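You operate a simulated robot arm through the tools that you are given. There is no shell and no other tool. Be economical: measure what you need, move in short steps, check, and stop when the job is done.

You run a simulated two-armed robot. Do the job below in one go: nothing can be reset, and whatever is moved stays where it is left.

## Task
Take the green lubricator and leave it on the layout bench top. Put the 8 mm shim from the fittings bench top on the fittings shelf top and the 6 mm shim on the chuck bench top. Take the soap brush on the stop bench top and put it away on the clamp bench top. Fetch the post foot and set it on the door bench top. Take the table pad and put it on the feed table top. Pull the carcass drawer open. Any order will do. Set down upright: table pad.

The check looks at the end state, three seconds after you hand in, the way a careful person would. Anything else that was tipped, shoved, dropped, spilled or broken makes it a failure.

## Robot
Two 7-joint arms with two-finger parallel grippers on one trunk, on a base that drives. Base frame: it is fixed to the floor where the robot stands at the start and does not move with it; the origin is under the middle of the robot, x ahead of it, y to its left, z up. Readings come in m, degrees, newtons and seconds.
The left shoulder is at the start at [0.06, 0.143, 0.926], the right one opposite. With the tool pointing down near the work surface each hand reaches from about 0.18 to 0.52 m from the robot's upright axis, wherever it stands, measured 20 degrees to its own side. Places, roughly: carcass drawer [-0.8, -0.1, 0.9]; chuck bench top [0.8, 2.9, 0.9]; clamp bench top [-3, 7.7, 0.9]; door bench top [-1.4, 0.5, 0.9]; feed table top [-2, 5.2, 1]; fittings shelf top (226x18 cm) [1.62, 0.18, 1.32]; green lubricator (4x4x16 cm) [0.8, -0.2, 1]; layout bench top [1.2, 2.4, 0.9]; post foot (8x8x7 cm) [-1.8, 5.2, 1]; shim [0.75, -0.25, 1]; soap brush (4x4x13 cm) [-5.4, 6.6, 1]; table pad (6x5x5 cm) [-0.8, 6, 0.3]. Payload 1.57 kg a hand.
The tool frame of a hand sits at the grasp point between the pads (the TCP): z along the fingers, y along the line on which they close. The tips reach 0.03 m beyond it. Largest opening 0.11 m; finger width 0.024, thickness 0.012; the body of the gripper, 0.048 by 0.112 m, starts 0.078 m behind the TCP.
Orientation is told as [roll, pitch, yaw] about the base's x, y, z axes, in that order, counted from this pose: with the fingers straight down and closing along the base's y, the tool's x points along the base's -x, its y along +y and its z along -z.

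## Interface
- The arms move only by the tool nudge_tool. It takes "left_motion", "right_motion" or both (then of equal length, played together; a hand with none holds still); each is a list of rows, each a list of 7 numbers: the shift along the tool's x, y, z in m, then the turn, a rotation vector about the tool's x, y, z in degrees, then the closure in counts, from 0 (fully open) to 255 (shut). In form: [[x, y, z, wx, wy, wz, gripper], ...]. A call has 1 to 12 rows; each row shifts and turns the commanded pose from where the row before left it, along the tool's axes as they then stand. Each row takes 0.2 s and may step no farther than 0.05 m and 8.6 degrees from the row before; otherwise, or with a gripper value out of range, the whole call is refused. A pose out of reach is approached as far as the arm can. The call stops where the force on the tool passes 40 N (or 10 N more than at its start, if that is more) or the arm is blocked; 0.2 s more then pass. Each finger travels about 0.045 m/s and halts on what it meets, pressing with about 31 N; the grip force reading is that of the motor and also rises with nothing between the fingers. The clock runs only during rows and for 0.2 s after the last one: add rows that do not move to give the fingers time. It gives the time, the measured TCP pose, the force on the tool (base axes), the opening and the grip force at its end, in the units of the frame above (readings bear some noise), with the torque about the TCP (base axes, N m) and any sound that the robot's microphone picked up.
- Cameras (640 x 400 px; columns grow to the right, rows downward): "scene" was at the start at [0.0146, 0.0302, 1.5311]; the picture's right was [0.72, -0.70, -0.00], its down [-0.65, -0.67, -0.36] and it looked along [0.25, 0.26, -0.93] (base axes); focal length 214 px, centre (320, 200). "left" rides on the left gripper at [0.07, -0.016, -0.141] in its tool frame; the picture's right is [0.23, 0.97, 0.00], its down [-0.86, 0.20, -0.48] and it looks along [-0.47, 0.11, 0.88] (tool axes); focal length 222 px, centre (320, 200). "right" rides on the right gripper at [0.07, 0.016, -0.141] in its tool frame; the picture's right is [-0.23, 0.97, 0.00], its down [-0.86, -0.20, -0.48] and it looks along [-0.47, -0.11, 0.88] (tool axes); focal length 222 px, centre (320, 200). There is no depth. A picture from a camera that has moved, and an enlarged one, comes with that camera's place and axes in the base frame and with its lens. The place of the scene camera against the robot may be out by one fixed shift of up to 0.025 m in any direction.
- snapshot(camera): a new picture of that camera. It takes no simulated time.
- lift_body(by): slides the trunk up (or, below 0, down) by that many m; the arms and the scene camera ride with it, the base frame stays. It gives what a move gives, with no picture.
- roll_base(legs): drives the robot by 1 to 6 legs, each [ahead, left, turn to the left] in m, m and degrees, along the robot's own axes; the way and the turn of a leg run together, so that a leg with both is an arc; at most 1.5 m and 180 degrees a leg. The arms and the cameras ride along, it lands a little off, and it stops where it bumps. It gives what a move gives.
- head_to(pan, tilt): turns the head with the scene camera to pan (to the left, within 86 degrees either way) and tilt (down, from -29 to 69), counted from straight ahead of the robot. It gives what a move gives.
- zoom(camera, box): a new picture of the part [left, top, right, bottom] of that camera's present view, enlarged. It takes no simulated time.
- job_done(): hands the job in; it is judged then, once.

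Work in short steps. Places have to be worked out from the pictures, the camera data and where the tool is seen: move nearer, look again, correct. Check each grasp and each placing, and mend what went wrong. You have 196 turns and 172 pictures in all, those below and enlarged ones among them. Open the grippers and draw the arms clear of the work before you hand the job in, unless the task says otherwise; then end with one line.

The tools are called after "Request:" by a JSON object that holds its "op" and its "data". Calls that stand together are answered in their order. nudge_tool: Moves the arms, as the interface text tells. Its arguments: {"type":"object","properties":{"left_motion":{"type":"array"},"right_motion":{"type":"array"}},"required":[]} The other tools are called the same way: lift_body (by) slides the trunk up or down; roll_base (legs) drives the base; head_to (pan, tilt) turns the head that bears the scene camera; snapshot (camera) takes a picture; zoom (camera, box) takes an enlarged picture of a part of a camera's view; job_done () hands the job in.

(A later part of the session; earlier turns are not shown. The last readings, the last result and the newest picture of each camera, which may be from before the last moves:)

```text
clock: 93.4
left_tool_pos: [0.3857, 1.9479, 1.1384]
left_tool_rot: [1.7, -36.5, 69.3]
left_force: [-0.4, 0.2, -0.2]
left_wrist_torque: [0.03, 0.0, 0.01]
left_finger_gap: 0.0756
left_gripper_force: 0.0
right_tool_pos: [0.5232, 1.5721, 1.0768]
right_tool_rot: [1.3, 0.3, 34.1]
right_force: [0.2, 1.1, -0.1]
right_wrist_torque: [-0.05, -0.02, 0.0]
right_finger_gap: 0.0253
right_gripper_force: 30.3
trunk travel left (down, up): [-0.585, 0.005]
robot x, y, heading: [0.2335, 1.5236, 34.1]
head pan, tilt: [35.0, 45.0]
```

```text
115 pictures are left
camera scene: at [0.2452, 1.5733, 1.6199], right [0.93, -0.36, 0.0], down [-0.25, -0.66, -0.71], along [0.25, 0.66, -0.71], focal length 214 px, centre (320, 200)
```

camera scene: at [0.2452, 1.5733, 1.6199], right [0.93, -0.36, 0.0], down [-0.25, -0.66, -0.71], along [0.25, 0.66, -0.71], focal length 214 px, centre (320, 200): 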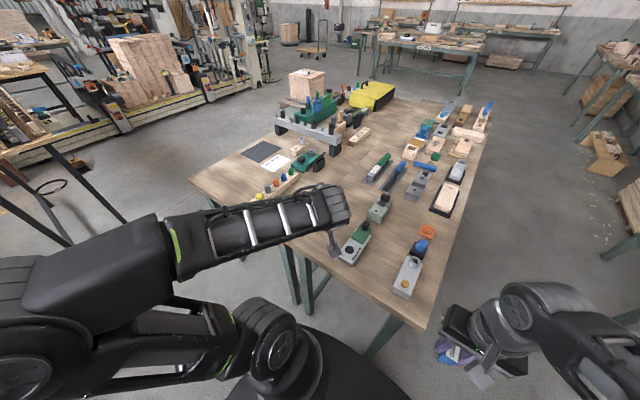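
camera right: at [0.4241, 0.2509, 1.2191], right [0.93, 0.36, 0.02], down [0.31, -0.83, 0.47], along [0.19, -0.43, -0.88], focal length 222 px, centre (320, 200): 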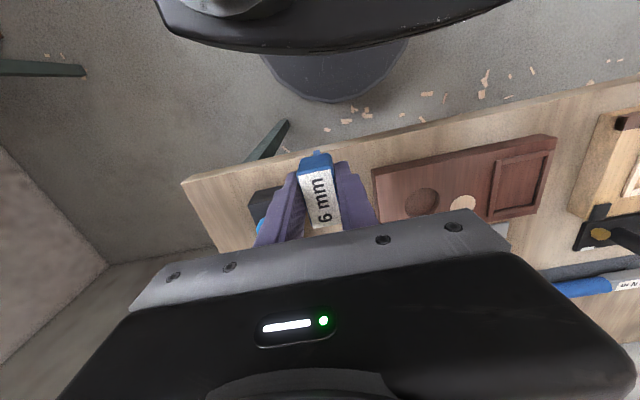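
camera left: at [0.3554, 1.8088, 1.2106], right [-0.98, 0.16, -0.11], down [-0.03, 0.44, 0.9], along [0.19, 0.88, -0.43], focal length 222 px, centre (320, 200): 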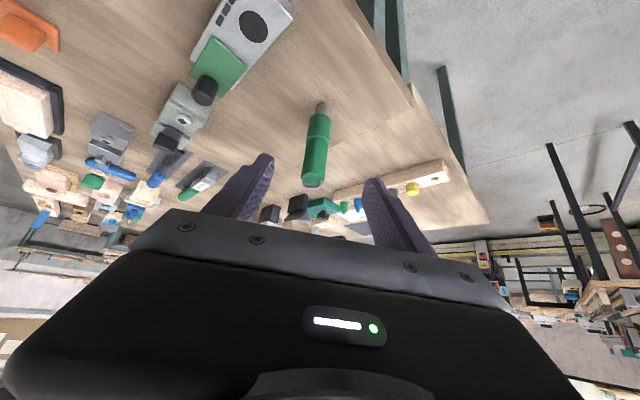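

The lubricator stands on the layout side of the seam. Now I slide left along the table ends to put the 6 mm shim on the chuck bench with the right hand.

Request:
{"op": "roll_base", "data": {"legs": [[-0.06, 0.5, 0], [0, 0.48, 0]]}}

Request:
{"op": "head_to", "data": {"pan": -10, "tilt": 50}}

Request:
{"op": "snapshot", "data": {"camera": "scene"}}

```text
clock: 98.8
left_tool_pos: [-0.2234, 2.7206, 1.1379]
left_tool_rot: [1.5, -36.6, 70.4]
left_force: [-0.1, 0.1, -0.9]
left_wrist_torque: [0.01, 0.01, 0.0]
left_finger_gap: 0.0754
left_gripper_force: 0.1
right_tool_pos: [-0.0805, 2.3465, 1.0768]
right_tool_rot: [1.3, 0.2, 35.2]
right_force: [-0.9, 0.2, -1.5]
right_wrist_torque: [-0.06, -0.04, -0.01]
right_finger_gap: 0.0252
right_gripper_force: 31.4
trunk travel left (down, up): [-0.585, 0.005]
robot x, y, heading: [-0.3668, 2.288, 35.1]
head pan, tilt: [35.0, 45.0]
```

```text
clock: 99.9
left_tool_pos: [-0.2243, 2.721, 1.1387]
left_tool_rot: [1.5, -36.5, 70.1]
left_force: [-0.7, 0.5, -0.2]
left_wrist_torque: [0.01, 0.0, -0.03]
left_finger_gap: 0.0756
left_gripper_force: 0.1
right_tool_pos: [-0.0807, 2.3473, 1.0769]
right_tool_rot: [1.3, 0.2, 35.2]
right_force: [0.6, 0.9, -0.4]
right_wrist_torque: [0.03, 0.01, 0.01]
right_finger_gap: 0.0253
right_gripper_force: 31.1
trunk travel left (down, up): [-0.585, 0.005]
robot x, y, heading: [-0.3646, 2.2946, 35.2]
head pan, tilt: [-10.0, 50.0]
```

```text
114 pictures are left
camera scene: at [-0.3174, 2.2992, 1.613], right [0.42, -0.91, 0.0], down [-0.69, -0.32, -0.64], along [0.58, 0.27, -0.77], focal length 214 px, centre (320, 200)
```

scene: 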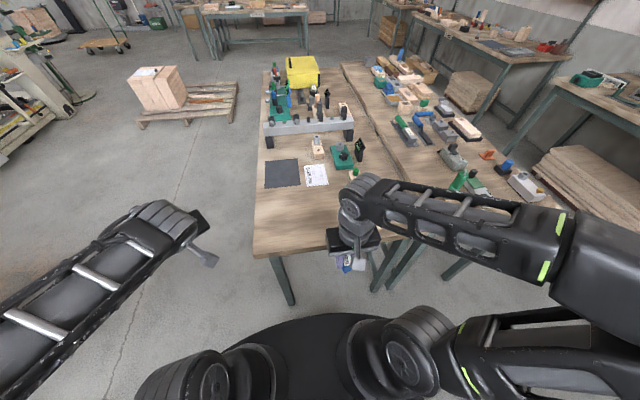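

The chuck bench's near strip in front of the grey mat is free. I move the right hand over it (about 0.05, 2.52) and look.

Request:
{"op": "nudge_tool", "data": {"right_motion": [[-0.04, 0.014, 0, 0, 0, 0, 250], [-0.04, 0.014, 0, 0, 0, 0, 250], [-0.04, 0.014, 0, 0, 0, 0, 250], [-0.04, 0.014, 0.02, 0, 0, 0, 250], [-0.047, 0.014, 0.01, 0, 0, 0, 250], [0, 0, 0.03, 0, 0, 0, 250]]}}

Request:
{"op": "snapshot", "data": {"camera": "right"}}

Request:
{"op": "snapshot", "data": {"camera": "scene"}}

```text
clock: 101.3
left_tool_pos: [-0.2239, 2.7195, 1.1373]
left_tool_rot: [1.7, -36.5, 70.2]
left_force: [0.3, -0.8, 1.3]
left_wrist_torque: [0.02, -0.04, 0.0]
left_finger_gap: 0.0755
left_gripper_force: 0.0
right_tool_pos: [0.0465, 2.5259, 1.0164]
right_tool_rot: [1.4, 0.2, 35.2]
right_force: [-0.4, 0.1, -0.7]
right_wrist_torque: [-0.01, 0.02, 0.01]
right_finger_gap: 0.0252
right_gripper_force: 31.1
trunk travel left (down, up): [-0.585, 0.005]
robot x, y, heading: [-0.3664, 2.2931, 35.1]
head pan, tilt: [-10.0, 50.0]
```

```text
113 pictures are left
camera right: at [-0.0167, 2.496, 1.1592], right [-0.38, 0.93, 0.02], down [0.82, 0.32, 0.47], along [0.43, 0.19, -0.88], focal length 222 px, centre (320, 200)
```

right: 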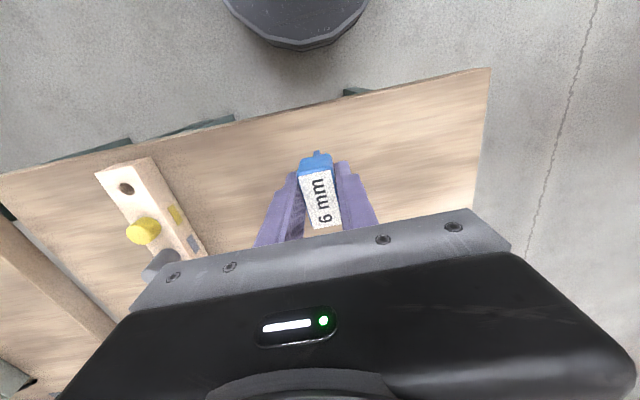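

```text
112 pictures are left
camera scene: at [-0.3175, 2.299, 1.6131], right [0.42, -0.91, 0.0], down [-0.69, -0.32, -0.64], along [0.58, 0.27, -0.77], focal length 214 px, centre (320, 200)
```

scene: 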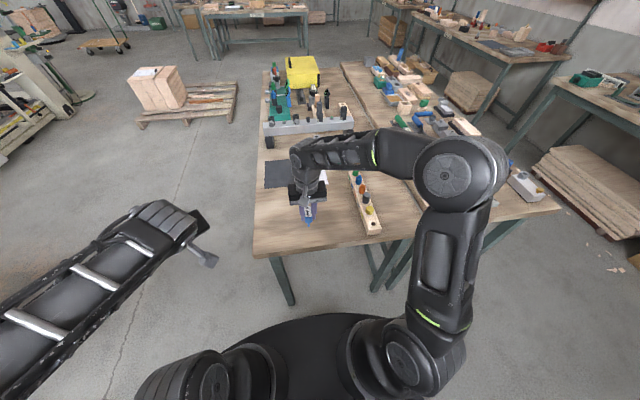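

Well over clear wood. I lower it 7 cm and then in small steps to contact.

Request:
{"op": "nudge_tool", "data": {"right_motion": [[0, 0, 0.035, 0, 0, 0, 250], [0, 0, 0.03, 0, 0, 0, 250], [0, 0, 0.006, 0, 0, 0, 250], [0, 0, 0.005, 0, 0, 0, 250], [0, 0, 0.003, 0, 0, 0, 250], [0, 0, 0, 0, 0, 0, 250]]}}

```text
clock: 102.7
left_tool_pos: [-0.2234, 2.7206, 1.138]
left_tool_rot: [1.6, -36.4, 70.2]
left_force: [-0.7, 1.0, 0.0]
left_wrist_torque: [-0.01, -0.04, -0.01]
left_finger_gap: 0.0753
left_gripper_force: 0.1
right_tool_pos: [0.0451, 2.525, 0.9399]
right_tool_rot: [1.4, 0.2, 35.3]
right_force: [0.4, 0.1, -0.2]
right_wrist_torque: [-0.02, 0.0, -0.03]
right_finger_gap: 0.0252
right_gripper_force: 31.3
trunk travel left (down, up): [-0.585, 0.005]
robot x, y, heading: [-0.3662, 2.2932, 35.0]
head pan, tilt: [-10.0, 50.0]
```

No contact yet; a few mm more.

Request:
{"op": "nudge_tool", "data": {"right_motion": [[0, 0, 0.003, 0, 0, 0, 250], [0, 0, 0.003, 0, 0, 0, 250], [0, 0, 0, 0, 0, 0, 250]]}}

```text
clock: 103.5
left_tool_pos: [-0.2254, 2.7197, 1.138]
left_tool_rot: [1.6, -36.6, 70.1]
left_force: [0.8, 0.1, 0.6]
left_wrist_torque: [0.01, -0.02, -0.04]
left_finger_gap: 0.0753
left_gripper_force: 0.1
right_tool_pos: [0.0461, 2.5261, 0.9329]
right_tool_rot: [1.4, 0.2, 35.2]
right_force: [0.4, 0.4, -0.7]
right_wrist_torque: [-0.01, 0.03, 0.02]
right_finger_gap: 0.0254
right_gripper_force: 31.1
trunk travel left (down, up): [-0.585, 0.005]
robot x, y, heading: [-0.3663, 2.2913, 34.8]
head pan, tilt: [-10.0, 50.0]
```

Request:
{"op": "nudge_tool", "data": {"right_motion": [[0, 0, 0.003, 0, 0, 0, 250], [0, 0, 0.003, 0, 0, 0, 250], [0, 0, 0, 0, 0, 0, 250]]}}

Request:
{"op": "zoom", "data": {"camera": "right", "box": [240, 100, 400, 240]}}

```text
clock: 104.3
left_tool_pos: [-0.2242, 2.7194, 1.1378]
left_tool_rot: [1.6, -36.5, 70.3]
left_force: [-1.6, -0.8, -0.2]
left_wrist_torque: [0.0, 0.02, -0.02]
left_finger_gap: 0.0756
left_gripper_force: 0.1
right_tool_pos: [0.0459, 2.5259, 0.9274]
right_tool_rot: [1.4, 0.2, 35.2]
right_force: [-0.8, 0.6, -0.7]
right_wrist_torque: [0.02, -0.03, 0.01]
right_finger_gap: 0.0252
right_gripper_force: 31.0
trunk travel left (down, up): [-0.585, 0.005]
robot x, y, heading: [-0.3686, 2.2925, 34.8]
head pan, tilt: [-10.0, 50.0]
```

```text
2.86 times, centred on (320, 170) of right
camera zoom: at [-0.017, 2.4963, 1.0691], right [-0.38, 0.93, 0.02], down [0.82, 0.32, 0.47], along [0.43, 0.19, -0.88], focal length 635 px, centre (320, 286)
```

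zoom: 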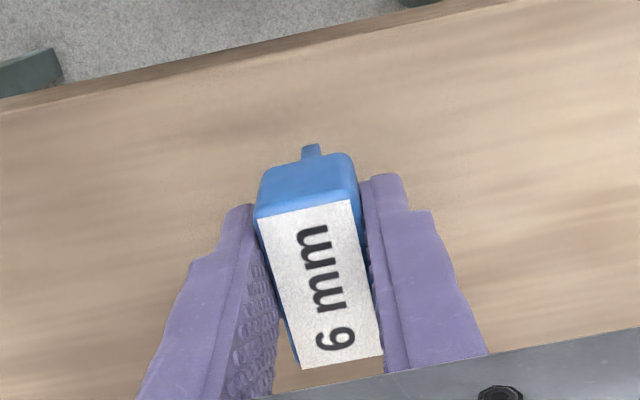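

Still in the air: this bench is a bit lower. I continue in 3 mm steps.

Request:
{"op": "nudge_tool", "data": {"right_motion": [[0, 0, 0.003, 0, 0, 0, 250], [0, 0, 0.003, 0, 0, 0, 250], [0, 0, 0.003, 0, 0, 0, 250], [0, 0, 0, 0, 0, 0, 250]]}}

```text
clock: 105.3
left_tool_pos: [-0.224, 2.7189, 1.139]
left_tool_rot: [1.5, -36.6, 70.3]
left_force: [-0.5, -0.1, 0.2]
left_wrist_torque: [-0.02, 0.01, 0.01]
left_finger_gap: 0.0753
left_gripper_force: 0.1
right_tool_pos: [0.0451, 2.5264, 0.9201]
right_tool_rot: [1.4, -0.1, 35.1]
right_force: [2.8, -1.8, 20.5]
right_wrist_torque: [-0.21, -0.04, -0.01]
right_finger_gap: 0.0252
right_gripper_force: 31.3
trunk travel left (down, up): [-0.585, 0.005]
robot x, y, heading: [-0.3692, 2.2905, 35.2]
head pan, tilt: [-10.0, 50.0]
```

Contact at TCP 0.920 (bench ≈ 0.88). I ease 1.5 mm, open and rise.

Request:
{"op": "nudge_tool", "data": {"right_motion": [[0, 0, -0.0015, 0, 0, 0, 250], [0, 0, 0, 0, 0, 0, 190], [0, 0, 0, 0, 0, 0, 170], [0, 0, 0, 0, 0, 0, 140], [0, 0, 0, 0, 0, 0, 130], [0, 0, -0.02, 0, 0, 0, 130], [0, 0, -0.04, 0, 0, 0, 130], [0, 0, -0.045, 0, 0, 0, 130], [0, 0, -0.045, 0, 0, 0, 130]]}}

Request:
{"op": "snapshot", "data": {"camera": "right"}}

```text
clock: 107.3
left_tool_pos: [-0.224, 2.7199, 1.1382]
left_tool_rot: [1.5, -36.5, 70.3]
left_force: [-0.5, 0.5, 0.4]
left_wrist_torque: [-0.03, 0.03, 0.02]
left_finger_gap: 0.0755
left_gripper_force: 0.0
right_tool_pos: [0.0483, 2.5234, 1.0693]
right_tool_rot: [1.3, 0.2, 35.3]
right_force: [0.3, -0.3, -0.1]
right_wrist_torque: [0.01, 0.0, -0.01]
right_finger_gap: 0.0538
right_gripper_force: 0.1
trunk travel left (down, up): [-0.585, 0.005]
robot x, y, heading: [-0.3708, 2.2964, 34.9]
head pan, tilt: [-10.0, 50.0]
```

```text
110 pictures are left
camera right: at [-0.0143, 2.494, 1.2119], right [-0.38, 0.93, 0.02], down [0.82, 0.32, 0.47], along [0.43, 0.19, -0.88], focal length 222 px, centre (320, 200)
```

right: 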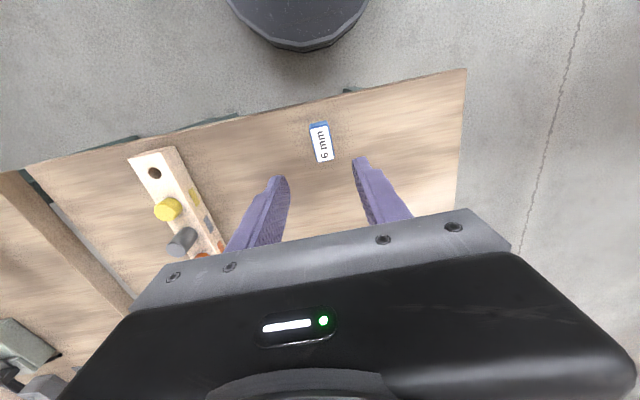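

The 6 mm shim stands on the chuck bench. I bring both hands to a tidy travelling pose.

Request:
{"op": "nudge_tool", "data": {"left_motion": [[0, 0, 0, 0, 8.5, 0, 0], [0, 0, 0, 0, 8.5, 0, 0], [0, 0, 0, 0, 8.5, 0, 0], [0, 0, 0, 0, 8.5, 0, 0], [0, 0, 0, 0, 2.5, 4.5, 0], [0, 0, 0, 0, 0, 8, 0], [0, 0, 0, 0, 0, 8, 0], [0, 0, 0, 0, 0, 8, 0], [0, 0, 0, 0, 0, 7, 0], [0.03, -0.03, 0, 0, 0, 0, 0], [0.03, -0.03, 0, 0, 0, 0, 0]], "right_motion": [[0.04, 0, 0, 0, 0, 0, 0], [0.04, 0, 0, 0, 0, 0, 0], [0.04, 0, 0, 0, 0, 0, 0], [0.04, 0, 0, 0, 0, 0, 0], [0.03, 0, 0, 0, 0, 0, 0], [0, -0.04, 0, 0, 0, 0, 0], [0, -0.04, 0, 0, 0, 0, 0], [0, 0, 0, 0, 0, 0, 0], [0, 0, 0, 0, 0, 0, 0], [0, 0, 0, 0, 0, 0, 0], [0, 0, 0, 0, 0, 0, 0]]}}

Request:
{"op": "head_to", "data": {"pan": 86, "tilt": 20}}

Request:
{"op": "snapshot", "data": {"camera": "scene"}}

Request:
{"op": "head_to", "data": {"pan": 40, "tilt": 15}}

Request:
{"op": "snapshot", "data": {"camera": "scene"}}

```text
clock: 109.7
left_tool_pos: [-0.2373, 2.6358, 1.1374]
left_tool_rot: [1.1, 0.7, 35.7]
left_force: [-0.5, 1.0, -0.6]
left_wrist_torque: [-0.01, 0.02, -0.01]
left_finger_gap: 0.1102
left_gripper_force: 0.1
right_tool_pos: [-0.0612, 2.3499, 1.0686]
right_tool_rot: [1.3, 0.2, 35.1]
right_force: [-0.1, 0.2, 0.8]
right_wrist_torque: [0.01, 0.02, -0.04]
right_finger_gap: 0.11
right_gripper_force: 0.1
trunk travel left (down, up): [-0.585, 0.005]
robot x, y, heading: [-0.3665, 2.2956, 35.1]
head pan, tilt: [-10.0, 50.0]
```

```text
clock: 111.5
left_tool_pos: [-0.2371, 2.6368, 1.138]
left_tool_rot: [1.1, 0.7, 35.8]
left_force: [0.4, 0.0, 0.7]
left_wrist_torque: [-0.01, 0.01, -0.02]
left_finger_gap: 0.1102
left_gripper_force: 0.0
right_tool_pos: [-0.0607, 2.3495, 1.0687]
right_tool_rot: [1.3, 0.2, 35.2]
right_force: [0.3, 0.0, 0.7]
right_wrist_torque: [0.02, 0.03, -0.04]
right_finger_gap: 0.11
right_gripper_force: 0.0
trunk travel left (down, up): [-0.585, 0.005]
robot x, y, heading: [-0.3663, 2.295, 35.0]
head pan, tilt: [85.9, 20.0]
```

```text
109 pictures are left
camera scene: at [-0.435, 2.3466, 1.6586], right [0.86, 0.51, 0.0], down [0.18, -0.29, -0.94], along [-0.48, 0.81, -0.34], focal length 214 px, centre (320, 200)
```

scene: 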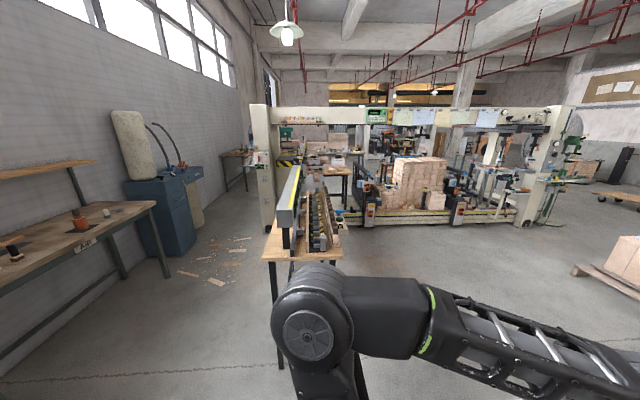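

```text
clock: 112.6
left_tool_pos: [-0.2377, 2.6378, 1.1383]
left_tool_rot: [1.2, 0.6, 35.6]
left_force: [0.3, -0.7, -0.3]
left_wrist_torque: [0.02, 0.02, 0.03]
left_finger_gap: 0.1101
left_gripper_force: 0.1
right_tool_pos: [-0.0598, 2.3519, 1.0683]
right_tool_rot: [1.3, 0.2, 35.3]
right_force: [-0.6, 0.3, -0.5]
right_wrist_torque: [-0.02, 0.0, 0.0]
right_finger_gap: 0.1101
right_gripper_force: 0.0
trunk travel left (down, up): [-0.585, 0.005]
robot x, y, heading: [-0.3683, 2.2932, 35.1]
head pan, tilt: [40.0, 15.0]
```

```text
108 pictures are left
camera scene: at [-0.3631, 2.3569, 1.6668], right [0.97, -0.26, 0.0], down [-0.07, -0.25, -0.97], along [0.25, 0.93, -0.26], focal length 214 px, centre (320, 200)
```

scene: 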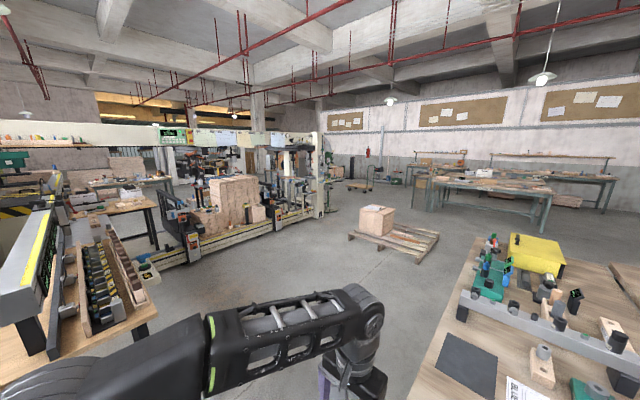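

I zoom in on the machine bed (table pad) and the feed table.

Request:
{"op": "zoom", "data": {"camera": "scene", "box": [170, 160, 290, 260]}}

Request:
{"op": "zoom", "data": {"camera": "scene", "box": [50, 150, 190, 260]}}

```text
4.00 times, centred on (230, 210) of scene
camera zoom: at [-0.3631, 2.3569, 1.6668], right [0.97, -0.26, 0.0], down [-0.07, -0.25, -0.97], along [0.25, 0.93, -0.26], focal length 858 px, centre (680, 160)
```

zoom: 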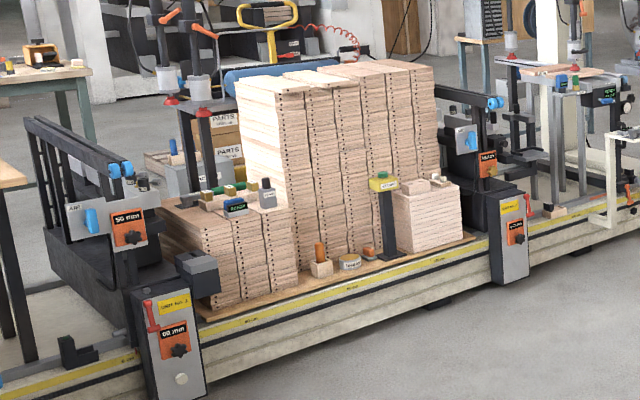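

```text
3.64 times, centred on (120, 205) of scene
camera zoom: at [-0.3631, 2.3569, 1.6668], right [0.97, -0.26, 0.0], down [-0.07, -0.25, -0.97], along [0.25, 0.93, -0.26], focal length 780 px, centre (1047, 182)
```

zoom: 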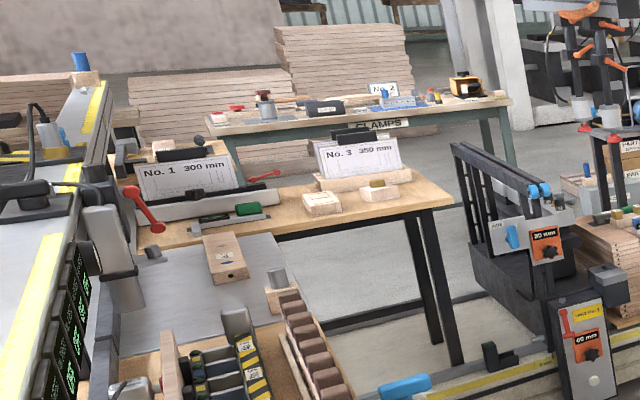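

The pad should lie on the wooden base in front of the stack on the machine (about (−0.85, 6.0)), with the feed table behind-left. I back off, turn to face the machine and drive there.

Request:
{"op": "roll_base", "data": {"legs": [[-0.15, 0, 0], [0, 0, 89], [0.507, -0.571, 0]]}}

Request:
{"op": "head_to", "data": {"pan": 0, "tilt": 25}}

Request:
{"op": "snapshot", "data": {"camera": "scene"}}

```text
clock: 121.5
left_tool_pos: [-0.6517, 3.0897, 1.1381]
left_tool_rot: [1.2, 0.8, 125.5]
left_force: [0.3, 0.1, 0.6]
left_wrist_torque: [-0.01, -0.01, 0.02]
left_finger_gap: 0.1101
left_gripper_force: 0.1
right_tool_pos: [-0.3645, 3.2645, 1.0681]
right_tool_rot: [1.3, 0.2, 124.9]
right_force: [1.0, 0.7, -0.7]
right_wrist_torque: [-0.02, 0.02, 0.02]
right_finger_gap: 0.11
right_gripper_force: 0.0
trunk travel left (down, up): [-0.585, 0.005]
robot x, y, heading: [-0.305, 2.9522, 124.6]
head pan, tilt: [40.0, 15.0]
```

```text
clock: 122.6
left_tool_pos: [-0.6514, 3.0885, 1.1392]
left_tool_rot: [1.0, 0.8, 125.4]
left_force: [0.3, 0.1, -0.4]
left_wrist_torque: [0.03, 0.01, 0.04]
left_finger_gap: 0.1101
left_gripper_force: 0.0
right_tool_pos: [-0.3651, 3.265, 1.068]
right_tool_rot: [1.4, 0.2, 125.0]
right_force: [0.3, 0.1, 0.0]
right_wrist_torque: [-0.01, 0.02, -0.01]
right_finger_gap: 0.1096
right_gripper_force: 0.1
trunk travel left (down, up): [-0.585, 0.005]
robot x, y, heading: [-0.3082, 2.9567, 124.4]
head pan, tilt: [0.0, 25.0]
```

```text
105 pictures are left
camera scene: at [-0.3389, 2.9977, 1.6506], right [0.82, 0.57, 0.0], down [0.24, -0.35, -0.91], along [-0.52, 0.74, -0.42], focal length 214 px, centre (320, 200)
```

scene: 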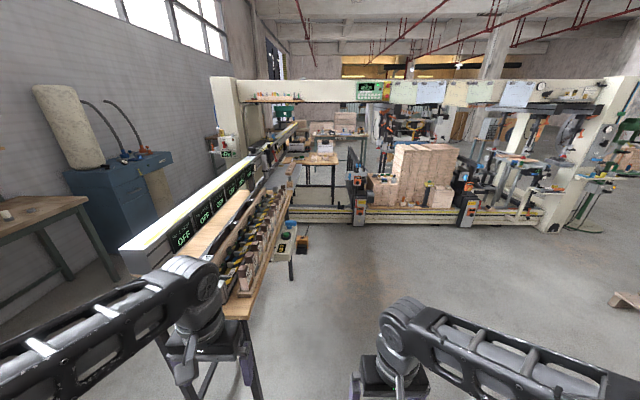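

The narrow table is close on the left; I swing right around it and go on towards the machine.

Request:
{"op": "roll_base", "data": {"legs": [[0.119, -0.445, 0], [0.88, -0.48, 0], [0.85, -0.15, 0]]}}

Request:
{"op": "head_to", "data": {"pan": 5, "tilt": 45}}

Request:
{"op": "snapshot", "data": {"camera": "scene"}}

```text
clock: 134.4
left_tool_pos: [-0.8264, 5.2277, 1.1373]
left_tool_rot: [1.2, 0.7, 126.0]
left_force: [-0.5, -0.5, 0.1]
left_wrist_torque: [-0.01, 0.02, -0.03]
left_finger_gap: 0.1099
left_gripper_force: 0.0
right_tool_pos: [-0.5405, 5.4054, 1.069]
right_tool_rot: [1.3, 0.1, 125.5]
right_force: [0.0, 0.5, -0.5]
right_wrist_torque: [-0.03, 0.01, 0.0]
right_finger_gap: 0.1099
right_gripper_force: 0.0
trunk travel left (down, up): [-0.585, 0.005]
robot x, y, heading: [-0.4831, 5.0971, 125.3]
head pan, tilt: [0.0, 25.0]
```

```text
clock: 135.2
left_tool_pos: [-0.826, 5.2275, 1.1396]
left_tool_rot: [1.1, 0.6, 125.9]
left_force: [-0.6, 1.1, 0.2]
left_wrist_torque: [-0.02, -0.03, 0.02]
left_finger_gap: 0.11
left_gripper_force: 0.0
right_tool_pos: [-0.5394, 5.4046, 1.0681]
right_tool_rot: [1.4, 0.2, 125.6]
right_force: [-1.4, 0.1, 0.6]
right_wrist_torque: [0.02, 0.01, -0.01]
right_finger_gap: 0.1102
right_gripper_force: 0.1
trunk travel left (down, up): [-0.585, 0.005]
robot x, y, heading: [-0.485, 5.0984, 125.4]
head pan, tilt: [5.0, 45.0]
```

```text
104 pictures are left
camera scene: at [-0.512, 5.1256, 1.62], right [0.76, 0.65, 0.0], down [0.46, -0.54, -0.71], along [-0.46, 0.54, -0.71], focal length 214 px, centre (320, 200)
```

scene: 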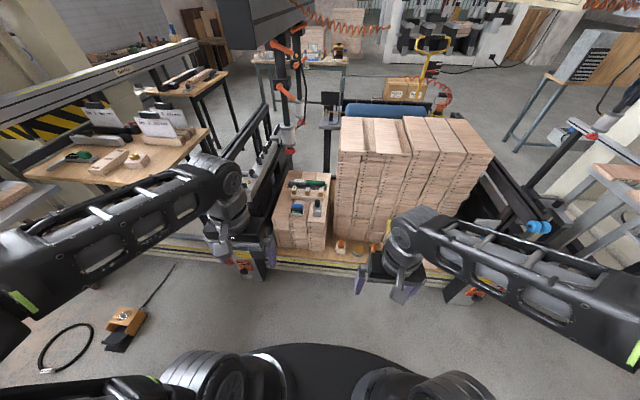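

Request:
{"op": "zoom", "data": {"camera": "scene", "box": [310, 215, 430, 290]}}

Request:
{"op": "zoom", "data": {"camera": "scene", "box": [50, 90, 210, 190]}}

```text
5.33 times, centred on (370, 252) of scene
camera zoom: at [-0.512, 5.1256, 1.62], right [0.76, 0.65, 0.0], down [0.46, -0.54, -0.71], along [-0.46, 0.54, -0.71], focal length 1144 px, centre (53, -80)
```

zoom: 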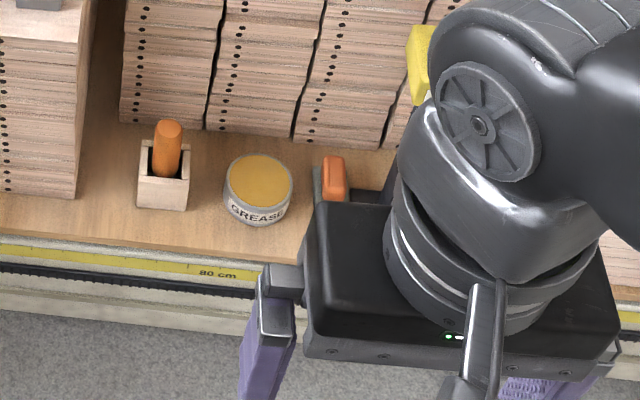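

```text
4.00 times, centred on (130, 140) of scene
camera zoom: at [-0.512, 5.1256, 1.62], right [0.76, 0.65, 0.0], down [0.46, -0.54, -0.71], along [-0.46, 0.54, -0.71], focal length 858 px, centre (1080, 440)
```

zoom: 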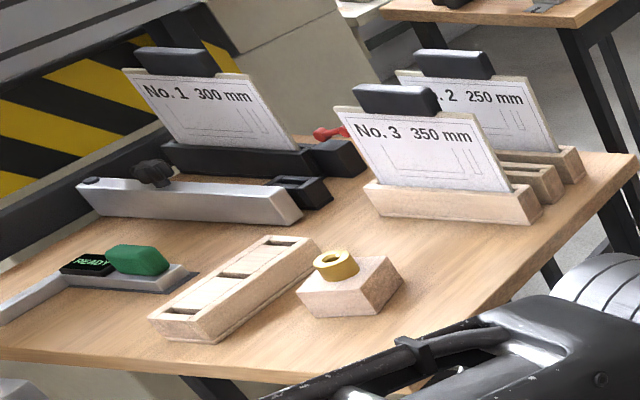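

The orange-grey item beside the grease tin is half hidden. I move the right hand aside and lower the trunk a bit to look.

Request:
{"op": "nudge_tool", "data": {"right_motion": [[0, -0.045, 0, 0, 0, 0, 0], [0, -0.045, 0, 0, 0, 0, 0], [0, -0.045, 0, 0, 0, 0, 0], [0.03, -0.03, 0, 0, 0, 0, 0]]}}

Request:
{"op": "zoom", "data": {"camera": "scene", "box": [310, 205, 430, 280]}}

```text
clock: 136.2
left_tool_pos: [-0.8253, 5.2259, 1.1393]
left_tool_rot: [1.0, 0.7, 126.0]
left_force: [0.9, 0.3, 0.4]
left_wrist_torque: [0.02, 0.0, 0.01]
left_finger_gap: 0.1098
left_gripper_force: 0.1
right_tool_pos: [-0.3873, 5.4768, 1.0661]
right_tool_rot: [1.3, 0.0, 125.6]
right_force: [-0.8, -0.1, -0.5]
right_wrist_torque: [0.01, 0.01, -0.01]
right_finger_gap: 0.11
right_gripper_force: 0.0
trunk travel left (down, up): [-0.585, 0.005]
robot x, y, heading: [-0.48, 5.0959, 125.2]
head pan, tilt: [5.0, 45.0]
```

```text
5.33 times, centred on (370, 242) of scene
camera zoom: at [-0.511, 5.1239, 1.62], right [0.76, 0.65, 0.0], down [0.46, -0.54, -0.71], along [-0.46, 0.54, -0.71], focal length 1144 px, centre (53, -27)
```

zoom: 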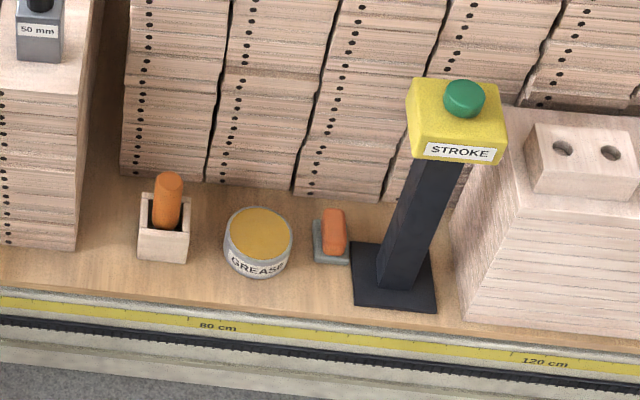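

The table pad must be the grey-based orange pad between the grease tin and the STROKE post. The post's head overhangs, so I'll come in low from the front with the right hand, tilted forward. First tilt the right hand and lower the trunk.

Request:
{"op": "nudge_tool", "data": {"right_motion": [[0, 0.04, 0, 0, -8.4, 0, 60], [0, 0.04, 0, 0, -8.4, 0, 100], [0, 0.02, 0, 0, -8.4, 0, 120], [0, 0, 0, 0, -8.4, 0, 120], [0, 0, 0, 0, -8.4, 0, 120], [0, 0, 0, 0, -8, 0, 120]]}}

Request:
{"op": "lift_body", "data": {"by": -0.5}}

Request:
{"op": "head_to", "data": {"pan": -10, "tilt": 35}}

Request:
{"op": "snapshot", "data": {"camera": "scene"}}

Request:
{"op": "snapshot", "data": {"camera": "right"}}

```text
clock: 137.6
left_tool_pos: [-0.8269, 5.2284, 1.1384]
left_tool_rot: [1.0, 0.6, 126.0]
left_force: [0.4, 0.3, 0.2]
left_wrist_torque: [0.02, -0.02, 0.02]
left_finger_gap: 0.1101
left_gripper_force: 0.0
right_tool_pos: [-0.5122, 5.4978, 1.2148]
right_tool_rot: [2.0, -49.8, 124.0]
right_force: [0.0, 0.4, 1.3]
right_wrist_torque: [0.03, 0.02, 0.0]
right_finger_gap: 0.058
right_gripper_force: 0.1
right hand out of reach, approached as far as the arm can: row 1, 2, 3, 4, 5, 6
trunk travel left (down, up): [-0.585, 0.005]
robot x, y, heading: [-0.4828, 5.1016, 125.0]
head pan, tilt: [5.0, 45.0]
```

```text
refused: -0.5 is not a number from -0.4 to 0.4
```

```text
clock: 138.4
left_tool_pos: [-0.8253, 5.227, 1.1375]
left_tool_rot: [1.1, 0.7, 126.0]
left_force: [-0.1, -0.5, -0.4]
left_wrist_torque: [0.0, 0.01, 0.0]
left_finger_gap: 0.1099
left_gripper_force: 0.0
right_tool_pos: [-0.5128, 5.4998, 1.2134]
right_tool_rot: [2.0, -49.6, 124.0]
right_force: [0.6, 0.4, -0.1]
right_wrist_torque: [0.02, -0.06, 0.03]
right_finger_gap: 0.0583
right_gripper_force: 0.1
trunk travel left (down, up): [-0.585, 0.005]
robot x, y, heading: [-0.4824, 5.0978, 125.2]
head pan, tilt: [-10.0, 35.0]
```

```text
100 pictures are left
camera scene: at [-0.497, 5.143, 1.6347], right [0.9, 0.43, 0.0], down [0.25, -0.52, -0.82], along [-0.35, 0.74, -0.57], focal length 214 px, centre (320, 200)
```

scene: 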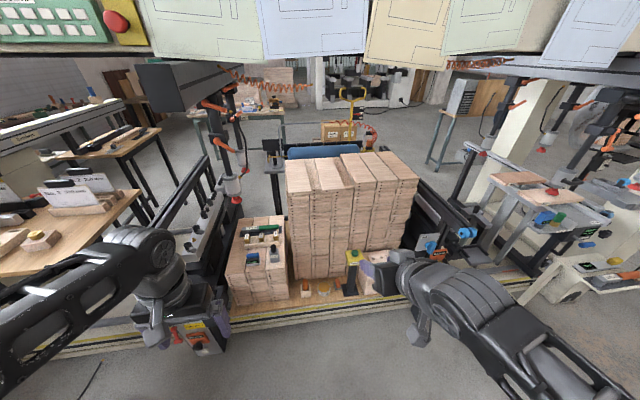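

```text
99 pictures are left
camera right: at [-0.4354, 5.3652, 1.2527], right [-0.87, -0.44, 0.2], down [0.07, 0.28, 0.96], along [-0.48, 0.85, -0.22], focal length 222 px, centre (320, 200)
```

right: 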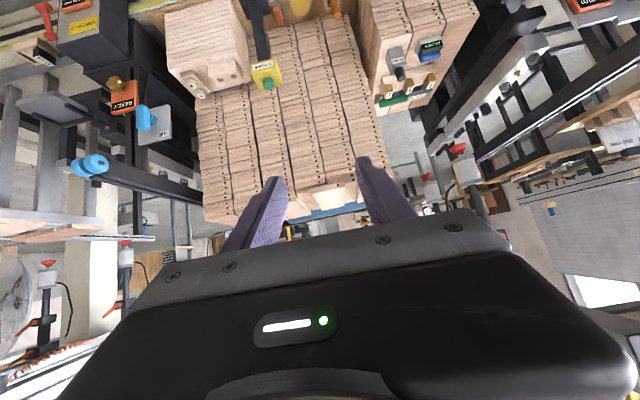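

The trunk limit is 0.4 per call; I lower in two steps.

Request:
{"op": "lift_body", "data": {"by": -0.4}}

Request:
{"op": "lift_body", "data": {"by": -0.12}}

Request:
{"op": "head_to", "data": {"pan": -10, "tilt": 40}}

Request:
{"op": "snapshot", "data": {"camera": "scene"}}

Request:
{"op": "snapshot", "data": {"camera": "right"}}

```text
clock: 142.2
left_tool_pos: [-0.8257, 5.2277, 0.7394]
left_tool_rot: [1.1, 0.7, 126.1]
left_force: [-0.1, 0.1, 0.4]
left_wrist_torque: [-0.02, -0.03, 0.0]
left_finger_gap: 0.1101
left_gripper_force: 0.1
right_tool_pos: [-0.5131, 5.4988, 0.8145]
right_tool_rot: [2.1, -49.8, 123.9]
right_force: [0.2, -0.7, -0.1]
right_wrist_torque: [0.01, -0.02, -0.01]
right_finger_gap: 0.0585
right_gripper_force: 0.0
trunk travel left (down, up): [-0.185, 0.405]
robot x, y, heading: [-0.4792, 5.0992, 125.3]
head pan, tilt: [-10.0, 35.0]
```

```text
clock: 143.7
left_tool_pos: [-0.8261, 5.2273, 0.6182]
left_tool_rot: [1.1, 0.7, 126.0]
left_force: [0.5, -0.1, 1.2]
left_wrist_torque: [-0.01, -0.01, -0.01]
left_finger_gap: 0.1103
left_gripper_force: 0.1
right_tool_pos: [-0.5116, 5.498, 0.6938]
right_tool_rot: [2.0, -49.7, 124.0]
right_force: [0.0, -0.3, 0.0]
right_wrist_torque: [-0.04, -0.01, 0.0]
right_finger_gap: 0.0585
right_gripper_force: 0.1
trunk travel left (down, up): [-0.065, 0.525]
robot x, y, heading: [-0.4805, 5.0963, 125.3]
head pan, tilt: [-10.0, 35.0]
```

```text
clock: 144.4
left_tool_pos: [-0.8256, 5.2269, 0.6181]
left_tool_rot: [1.2, 0.7, 126.0]
left_force: [0.7, 0.1, -0.6]
left_wrist_torque: [-0.04, 0.0, 0.01]
left_finger_gap: 0.1102
left_gripper_force: 0.1
right_tool_pos: [-0.5126, 5.4976, 0.6939]
right_tool_rot: [1.9, -49.7, 124.1]
right_force: [0.4, 0.0, -0.1]
right_wrist_torque: [-0.01, -0.03, -0.01]
right_finger_gap: 0.0579
right_gripper_force: 0.0
trunk travel left (down, up): [-0.065, 0.525]
robot x, y, heading: [-0.4782, 5.0988, 125.0]
head pan, tilt: [-10.0, 40.0]
```

```text
98 pictures are left
camera scene: at [-0.4957, 5.1403, 1.1072], right [0.9, 0.43, 0.0], down [0.27, -0.58, -0.77], along [-0.33, 0.69, -0.64], focal length 214 px, centre (320, 200)
```

scene: 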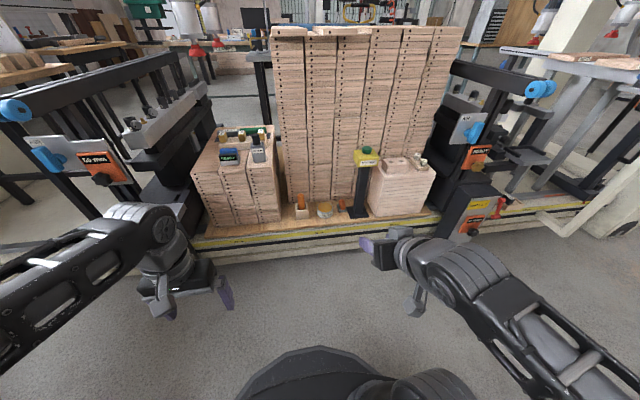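

```text
97 pictures are left
camera right: at [-0.4355, 5.3652, 0.7328], right [-0.87, -0.44, 0.2], down [0.07, 0.28, 0.96], along [-0.48, 0.85, -0.22], focal length 222 px, centre (320, 200)
```

right: 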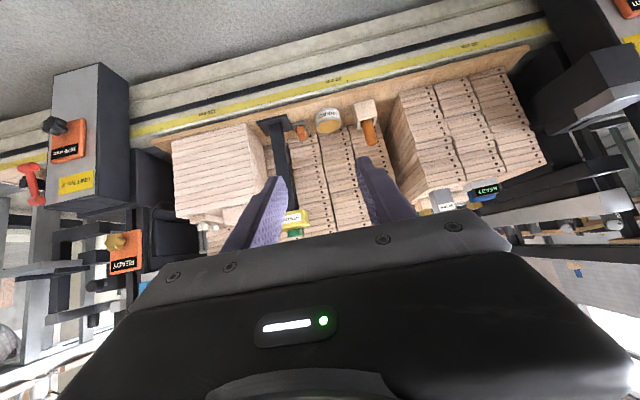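

The pad is at about (−0.775, 6.0, 0.30). I lower the right hand in the free space here first.

Request:
{"op": "nudge_tool", "data": {"right_motion": [[0.0345, 0, 0.0289, 0, 0, 0, 120], [0.0345, 0, 0.0289, 0, 0, 0, 120], [0.0345, 0, 0.0289, 0, 0, 0, 120], [0.0345, 0, 0.0289, 0, 0, 0, 120], [0.0345, 0, 0.0289, 0, 0, 0, 120], [0.0345, 0, 0.0289, 0, 0, 0, 120]]}}

Request:
{"op": "lift_body", "data": {"by": -0.05}}

Request:
{"op": "roll_base", "data": {"legs": [[0.2, -0.07, 0]]}}

Request:
{"op": "snapshot", "data": {"camera": "scene"}}

Request:
{"op": "snapshot", "data": {"camera": "right"}}

```text
clock: 145.8
left_tool_pos: [-0.826, 5.2279, 0.618]
left_tool_rot: [1.2, 0.7, 126.1]
left_force: [0.2, -0.8, 0.7]
left_wrist_torque: [-0.01, -0.01, 0.0]
left_finger_gap: 0.11
left_gripper_force: 0.0
right_tool_pos: [-0.5803, 5.6005, 0.5836]
right_tool_rot: [2.2, -49.5, 124.0]
right_force: [0.2, 0.1, 0.4]
right_wrist_torque: [-0.02, -0.04, 0.01]
right_finger_gap: 0.0581
right_gripper_force: 0.1
right hand out of reach, approached as far as the arm can: row 1, 2, 3, 4, 5, 6
trunk travel left (down, up): [-0.065, 0.525]
robot x, y, heading: [-0.4832, 5.0977, 125.3]
head pan, tilt: [-10.0, 40.0]
```

```text
clock: 146.7
left_tool_pos: [-0.8252, 5.2269, 0.5693]
left_tool_rot: [1.1, 0.7, 126.0]
left_force: [-0.3, 1.0, -0.3]
left_wrist_torque: [-0.02, 0.02, 0.02]
left_finger_gap: 0.1101
left_gripper_force: 0.0
right_tool_pos: [-0.58, 5.6016, 0.536]
right_tool_rot: [2.0, -49.4, 124.1]
right_force: [0.3, 0.0, -0.5]
right_wrist_torque: [0.0, 0.0, 0.0]
right_finger_gap: 0.0581
right_gripper_force: 0.1
trunk travel left (down, up): [-0.015, 0.575]
robot x, y, heading: [-0.4823, 5.0979, 125.2]
head pan, tilt: [-10.0, 40.0]
```

```text
clock: 148.3
left_tool_pos: [-0.8822, 5.4301, 0.5679]
left_tool_rot: [1.1, 0.8, 125.7]
left_force: [0.1, 0.1, 0.8]
left_wrist_torque: [0.04, 0.02, 0.0]
left_finger_gap: 0.1097
left_gripper_force: 0.0
right_tool_pos: [-0.6346, 5.8043, 0.5332]
right_tool_rot: [2.0, -49.5, 123.6]
right_force: [0.0, -1.3, 0.4]
right_wrist_torque: [-0.01, -0.01, 0.01]
right_finger_gap: 0.0581
right_gripper_force: 0.1
trunk travel left (down, up): [-0.015, 0.575]
robot x, y, heading: [-0.5395, 5.3001, 124.9]
head pan, tilt: [-10.0, 40.0]
```

```text
96 pictures are left
camera scene: at [-0.5528, 5.3427, 1.0572], right [0.91, 0.42, 0.0], down [0.27, -0.58, -0.77], along [-0.32, 0.69, -0.64], focal length 214 px, centre (320, 200)
```

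scene: 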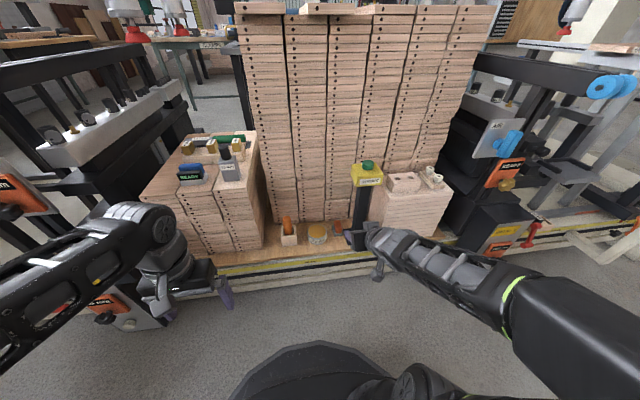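

```text
95 pictures are left
camera right: at [-0.5571, 5.6694, 0.5736], right [-0.88, -0.44, 0.2], down [0.07, 0.28, 0.96], along [-0.47, 0.85, -0.22], focal length 222 px, centre (320, 200)
```

right: 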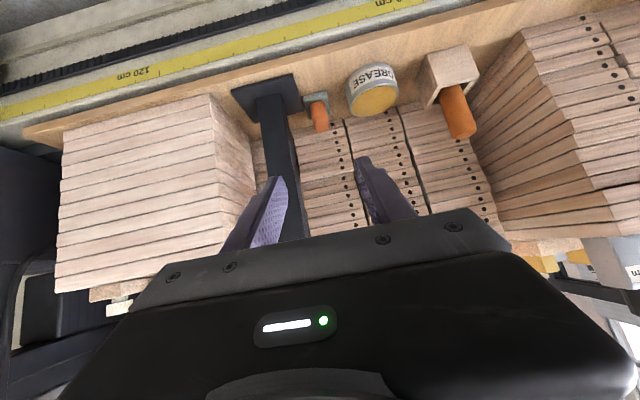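

Pad confirmed at (−0.772, 5.996), aligned sideways with the hand; free gaps of about 5 cm each side. I lower the hand first, then check.

Request:
{"op": "nudge_tool", "data": {"right_motion": [[0.0243, 0, 0.0333, 0, 0, 0, 130], [0.0243, 0, 0.0333, 0, 0, 0, 130], [0.0243, 0, 0.0333, 0, 0, 0, 130], [0, 0, 0, 0, 0, 0, 130]]}}

Request:
{"op": "snapshot", "data": {"camera": "right"}}

```text
clock: 149.3
left_tool_pos: [-0.8824, 5.4306, 0.5684]
left_tool_rot: [1.1, 0.6, 125.7]
left_force: [-1.0, -1.1, -0.1]
left_wrist_torque: [-0.01, -0.04, 0.01]
left_finger_gap: 0.1099
left_gripper_force: 0.0
right_tool_pos: [-0.6565, 5.8307, 0.4185]
right_tool_rot: [1.9, -49.6, 123.7]
right_force: [0.3, 0.6, -0.3]
right_wrist_torque: [-0.02, 0.04, -0.02]
right_finger_gap: 0.0539
right_gripper_force: 0.0
right hand out of reach, approached as far as the arm can: row 1
trunk travel left (down, up): [-0.015, 0.575]
robot x, y, heading: [-0.536, 5.2994, 125.1]
head pan, tilt: [-10.0, 40.0]
```

```text
94 pictures are left
camera right: at [-0.5802, 5.6964, 0.4578], right [-0.88, -0.44, 0.2], down [0.07, 0.28, 0.96], along [-0.48, 0.85, -0.22], focal length 222 px, centre (320, 200)
```

right: 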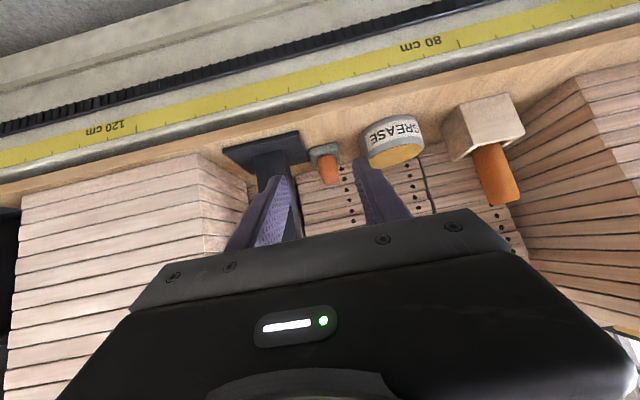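

Pad spans z ≈ 0.29–0.345. I roll ahead 12 cm, then re-look before the last advance.

Request:
{"op": "roll_base", "data": {"legs": [[0.12, 0, 0]]}}

Request:
{"op": "snapshot", "data": {"camera": "right"}}

```text
clock: 150.6
left_tool_pos: [-0.9518, 5.5308, 0.5673]
left_tool_rot: [1.1, 0.7, 125.7]
left_force: [-0.1, -0.5, 0.5]
left_wrist_torque: [-0.02, -0.01, -0.02]
left_finger_gap: 0.11
left_gripper_force: 0.1
right_tool_pos: [-0.7263, 5.9303, 0.4187]
right_tool_rot: [2.0, -49.5, 123.6]
right_force: [-0.5, -0.2, 0.2]
right_wrist_torque: [-0.01, -0.04, -0.03]
right_finger_gap: 0.0539
right_gripper_force: 0.2
trunk travel left (down, up): [-0.015, 0.575]
robot x, y, heading: [-0.6102, 5.3956, 125.0]
head pan, tilt: [-10.0, 40.0]
```

```text
93 pictures are left
camera right: at [-0.6496, 5.796, 0.4579], right [-0.88, -0.44, 0.2], down [0.07, 0.28, 0.96], along [-0.47, 0.85, -0.22], focal length 222 px, centre (320, 200)
```

right: 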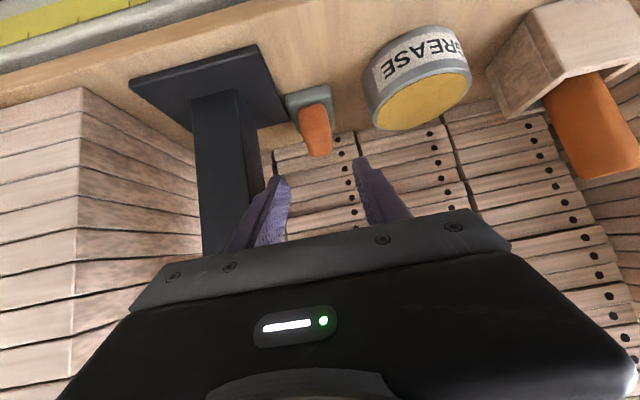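

Everything lines up; I advance the last 11 cm and close on the orange block.

Request:
{"op": "nudge_tool", "data": {"right_motion": [[0.02, 0.003, 0.03, 0, 0, 0, 130], [0, 0, 0.04, 0, 0, 0, 130], [0, 0, 0.043, 0, 0, 0, 130], [0, 0, 0, 0, 0, 0, 130]]}}

Request:
{"op": "snapshot", "data": {"camera": "right"}}

```text
clock: 151.3
left_tool_pos: [-0.9518, 5.5306, 0.567]
left_tool_rot: [1.2, 0.7, 125.6]
left_force: [-0.2, -0.6, 0.6]
left_wrist_torque: [-0.02, -0.01, 0.07]
left_finger_gap: 0.1099
left_gripper_force: 0.1
right_tool_pos: [-0.7459, 5.9603, 0.3415]
right_tool_rot: [1.9, -48.1, 122.7]
right_force: [7.3, -20.0, 0.6]
right_wrist_torque: [1.38, 0.41, -1.43]
right_finger_gap: 0.0536
right_gripper_force: 0.2
trunk travel left (down, up): [-0.015, 0.575]
robot x, y, heading: [-0.6086, 5.3962, 124.8]
head pan, tilt: [-10.0, 40.0]
stopped in row 3 (right hand): the force on the tool passed its limit (the readings are from after the stop); the commanded pose is now the measured one
```

```text
92 pictures are left
camera right: at [-0.6734, 5.8256, 0.3853], right [-0.89, -0.42, 0.19], down [0.06, 0.3, 0.95], along [-0.46, 0.86, -0.24], focal length 222 px, centre (320, 200)
```

right: 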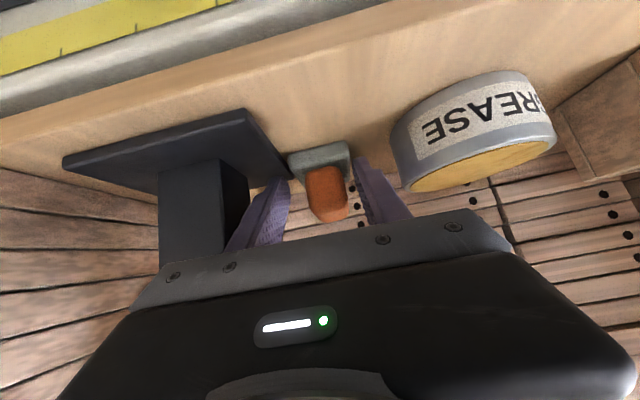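

Something touched (force from ahead) — likely the gripper body's right side against the STROKE post. I back off 2 cm at once and look.

Request:
{"op": "nudge_tool", "data": {"right_motion": [[0, 0, -0.03, 0, 0, 0, 130], [0, 0, 0, 0, 0, 0, 130]]}}

Request:
{"op": "snapshot", "data": {"camera": "right"}}

Request:
{"op": "zoom", "data": {"camera": "scene", "box": [240, 150, 460, 270]}}

```text
clock: 151.9
left_tool_pos: [-0.9526, 5.5316, 0.5674]
left_tool_rot: [1.2, 0.8, 125.6]
left_force: [-1.6, -0.4, -0.1]
left_wrist_torque: [0.05, 0.01, -0.01]
left_finger_gap: 0.1097
left_gripper_force: 0.0
right_tool_pos: [-0.7361, 5.945, 0.3634]
right_tool_rot: [2.1, -48.2, 122.8]
right_force: [-0.8, 0.6, -0.7]
right_wrist_torque: [0.02, 0.02, 0.01]
right_finger_gap: 0.0539
right_gripper_force: 0.0
trunk travel left (down, up): [-0.015, 0.575]
robot x, y, heading: [-0.6092, 5.4003, 124.7]
head pan, tilt: [-10.0, 40.0]
```

```text
91 pictures are left
camera right: at [-0.6627, 5.81, 0.4067], right [-0.89, -0.42, 0.19], down [0.06, 0.3, 0.95], along [-0.46, 0.86, -0.24], focal length 222 px, centre (320, 200)
```

right: 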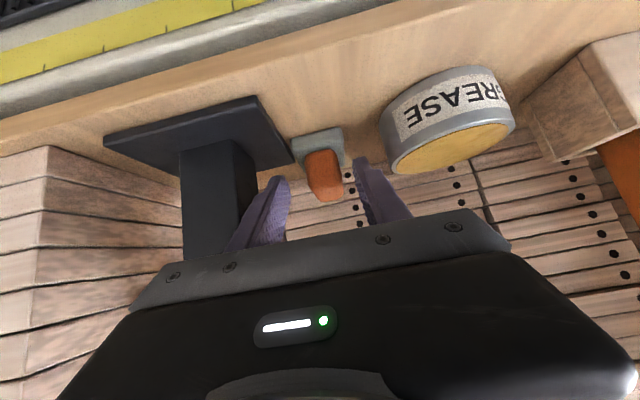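

```text
2.91 times, centred on (350, 210) of scene
camera zoom: at [-0.6222, 5.442, 1.0572], right [0.91, 0.42, 0.0], down [0.27, -0.58, -0.77], along [-0.32, 0.69, -0.64], focal length 624 px, centre (233, 171)
```

zoom: 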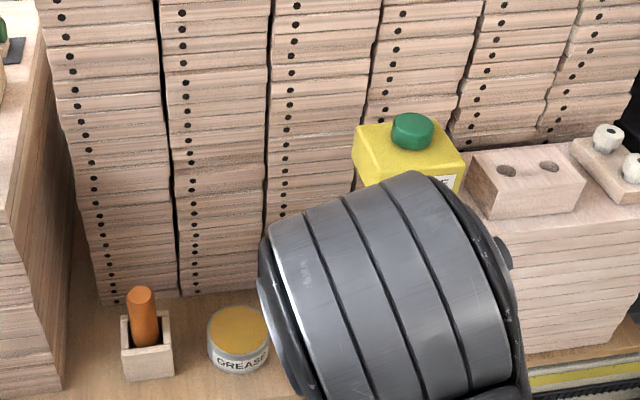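

The contact point computes to the gripper body's right end against the post's front (no visible shift of the post). I yaw the hand 15° clockwise so that end clears, shift, and look.

Request:
{"op": "nudge_tool", "data": {"right_motion": [[0, 0, -0.01, 5.57, 0, 5.02, 130], [0, 0.01, 0, 5.57, 0, 5.02, 130], [0, 0.0086, 0, 0, 0, 0, 130], [0, 0, 0, 0, 0, 0, 130]]}}

Request:
{"op": "snapshot", "data": {"camera": "right"}}

```text
clock: 152.9
left_tool_pos: [-0.9502, 5.5311, 0.5683]
left_tool_rot: [1.1, 0.8, 125.6]
left_force: [0.4, 1.3, -0.5]
left_wrist_torque: [0.02, 0.02, 0.02]
left_finger_gap: 0.1103
left_gripper_force: 0.0
right_tool_pos: [-0.7484, 5.9302, 0.3708]
right_tool_rot: [1.9, -47.9, 107.7]
right_force: [0.3, -0.3, -0.1]
right_wrist_torque: [0.02, -0.01, -0.01]
right_finger_gap: 0.0538
right_gripper_force: 0.1
trunk travel left (down, up): [-0.015, 0.575]
robot x, y, heading: [-0.6116, 5.4017, 124.8]
head pan, tilt: [-10.0, 40.0]
```

```text
89 pictures are left
camera right: at [-0.7122, 5.7817, 0.4139], right [-0.97, -0.18, 0.19], down [0.14, 0.28, 0.95], along [-0.22, 0.94, -0.24], focal length 222 px, centre (320, 200)
```

right: 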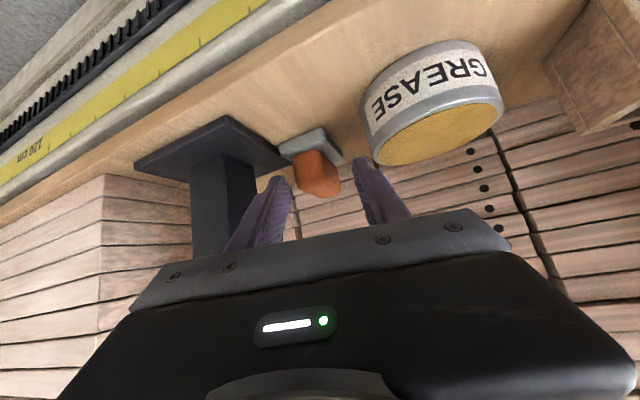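

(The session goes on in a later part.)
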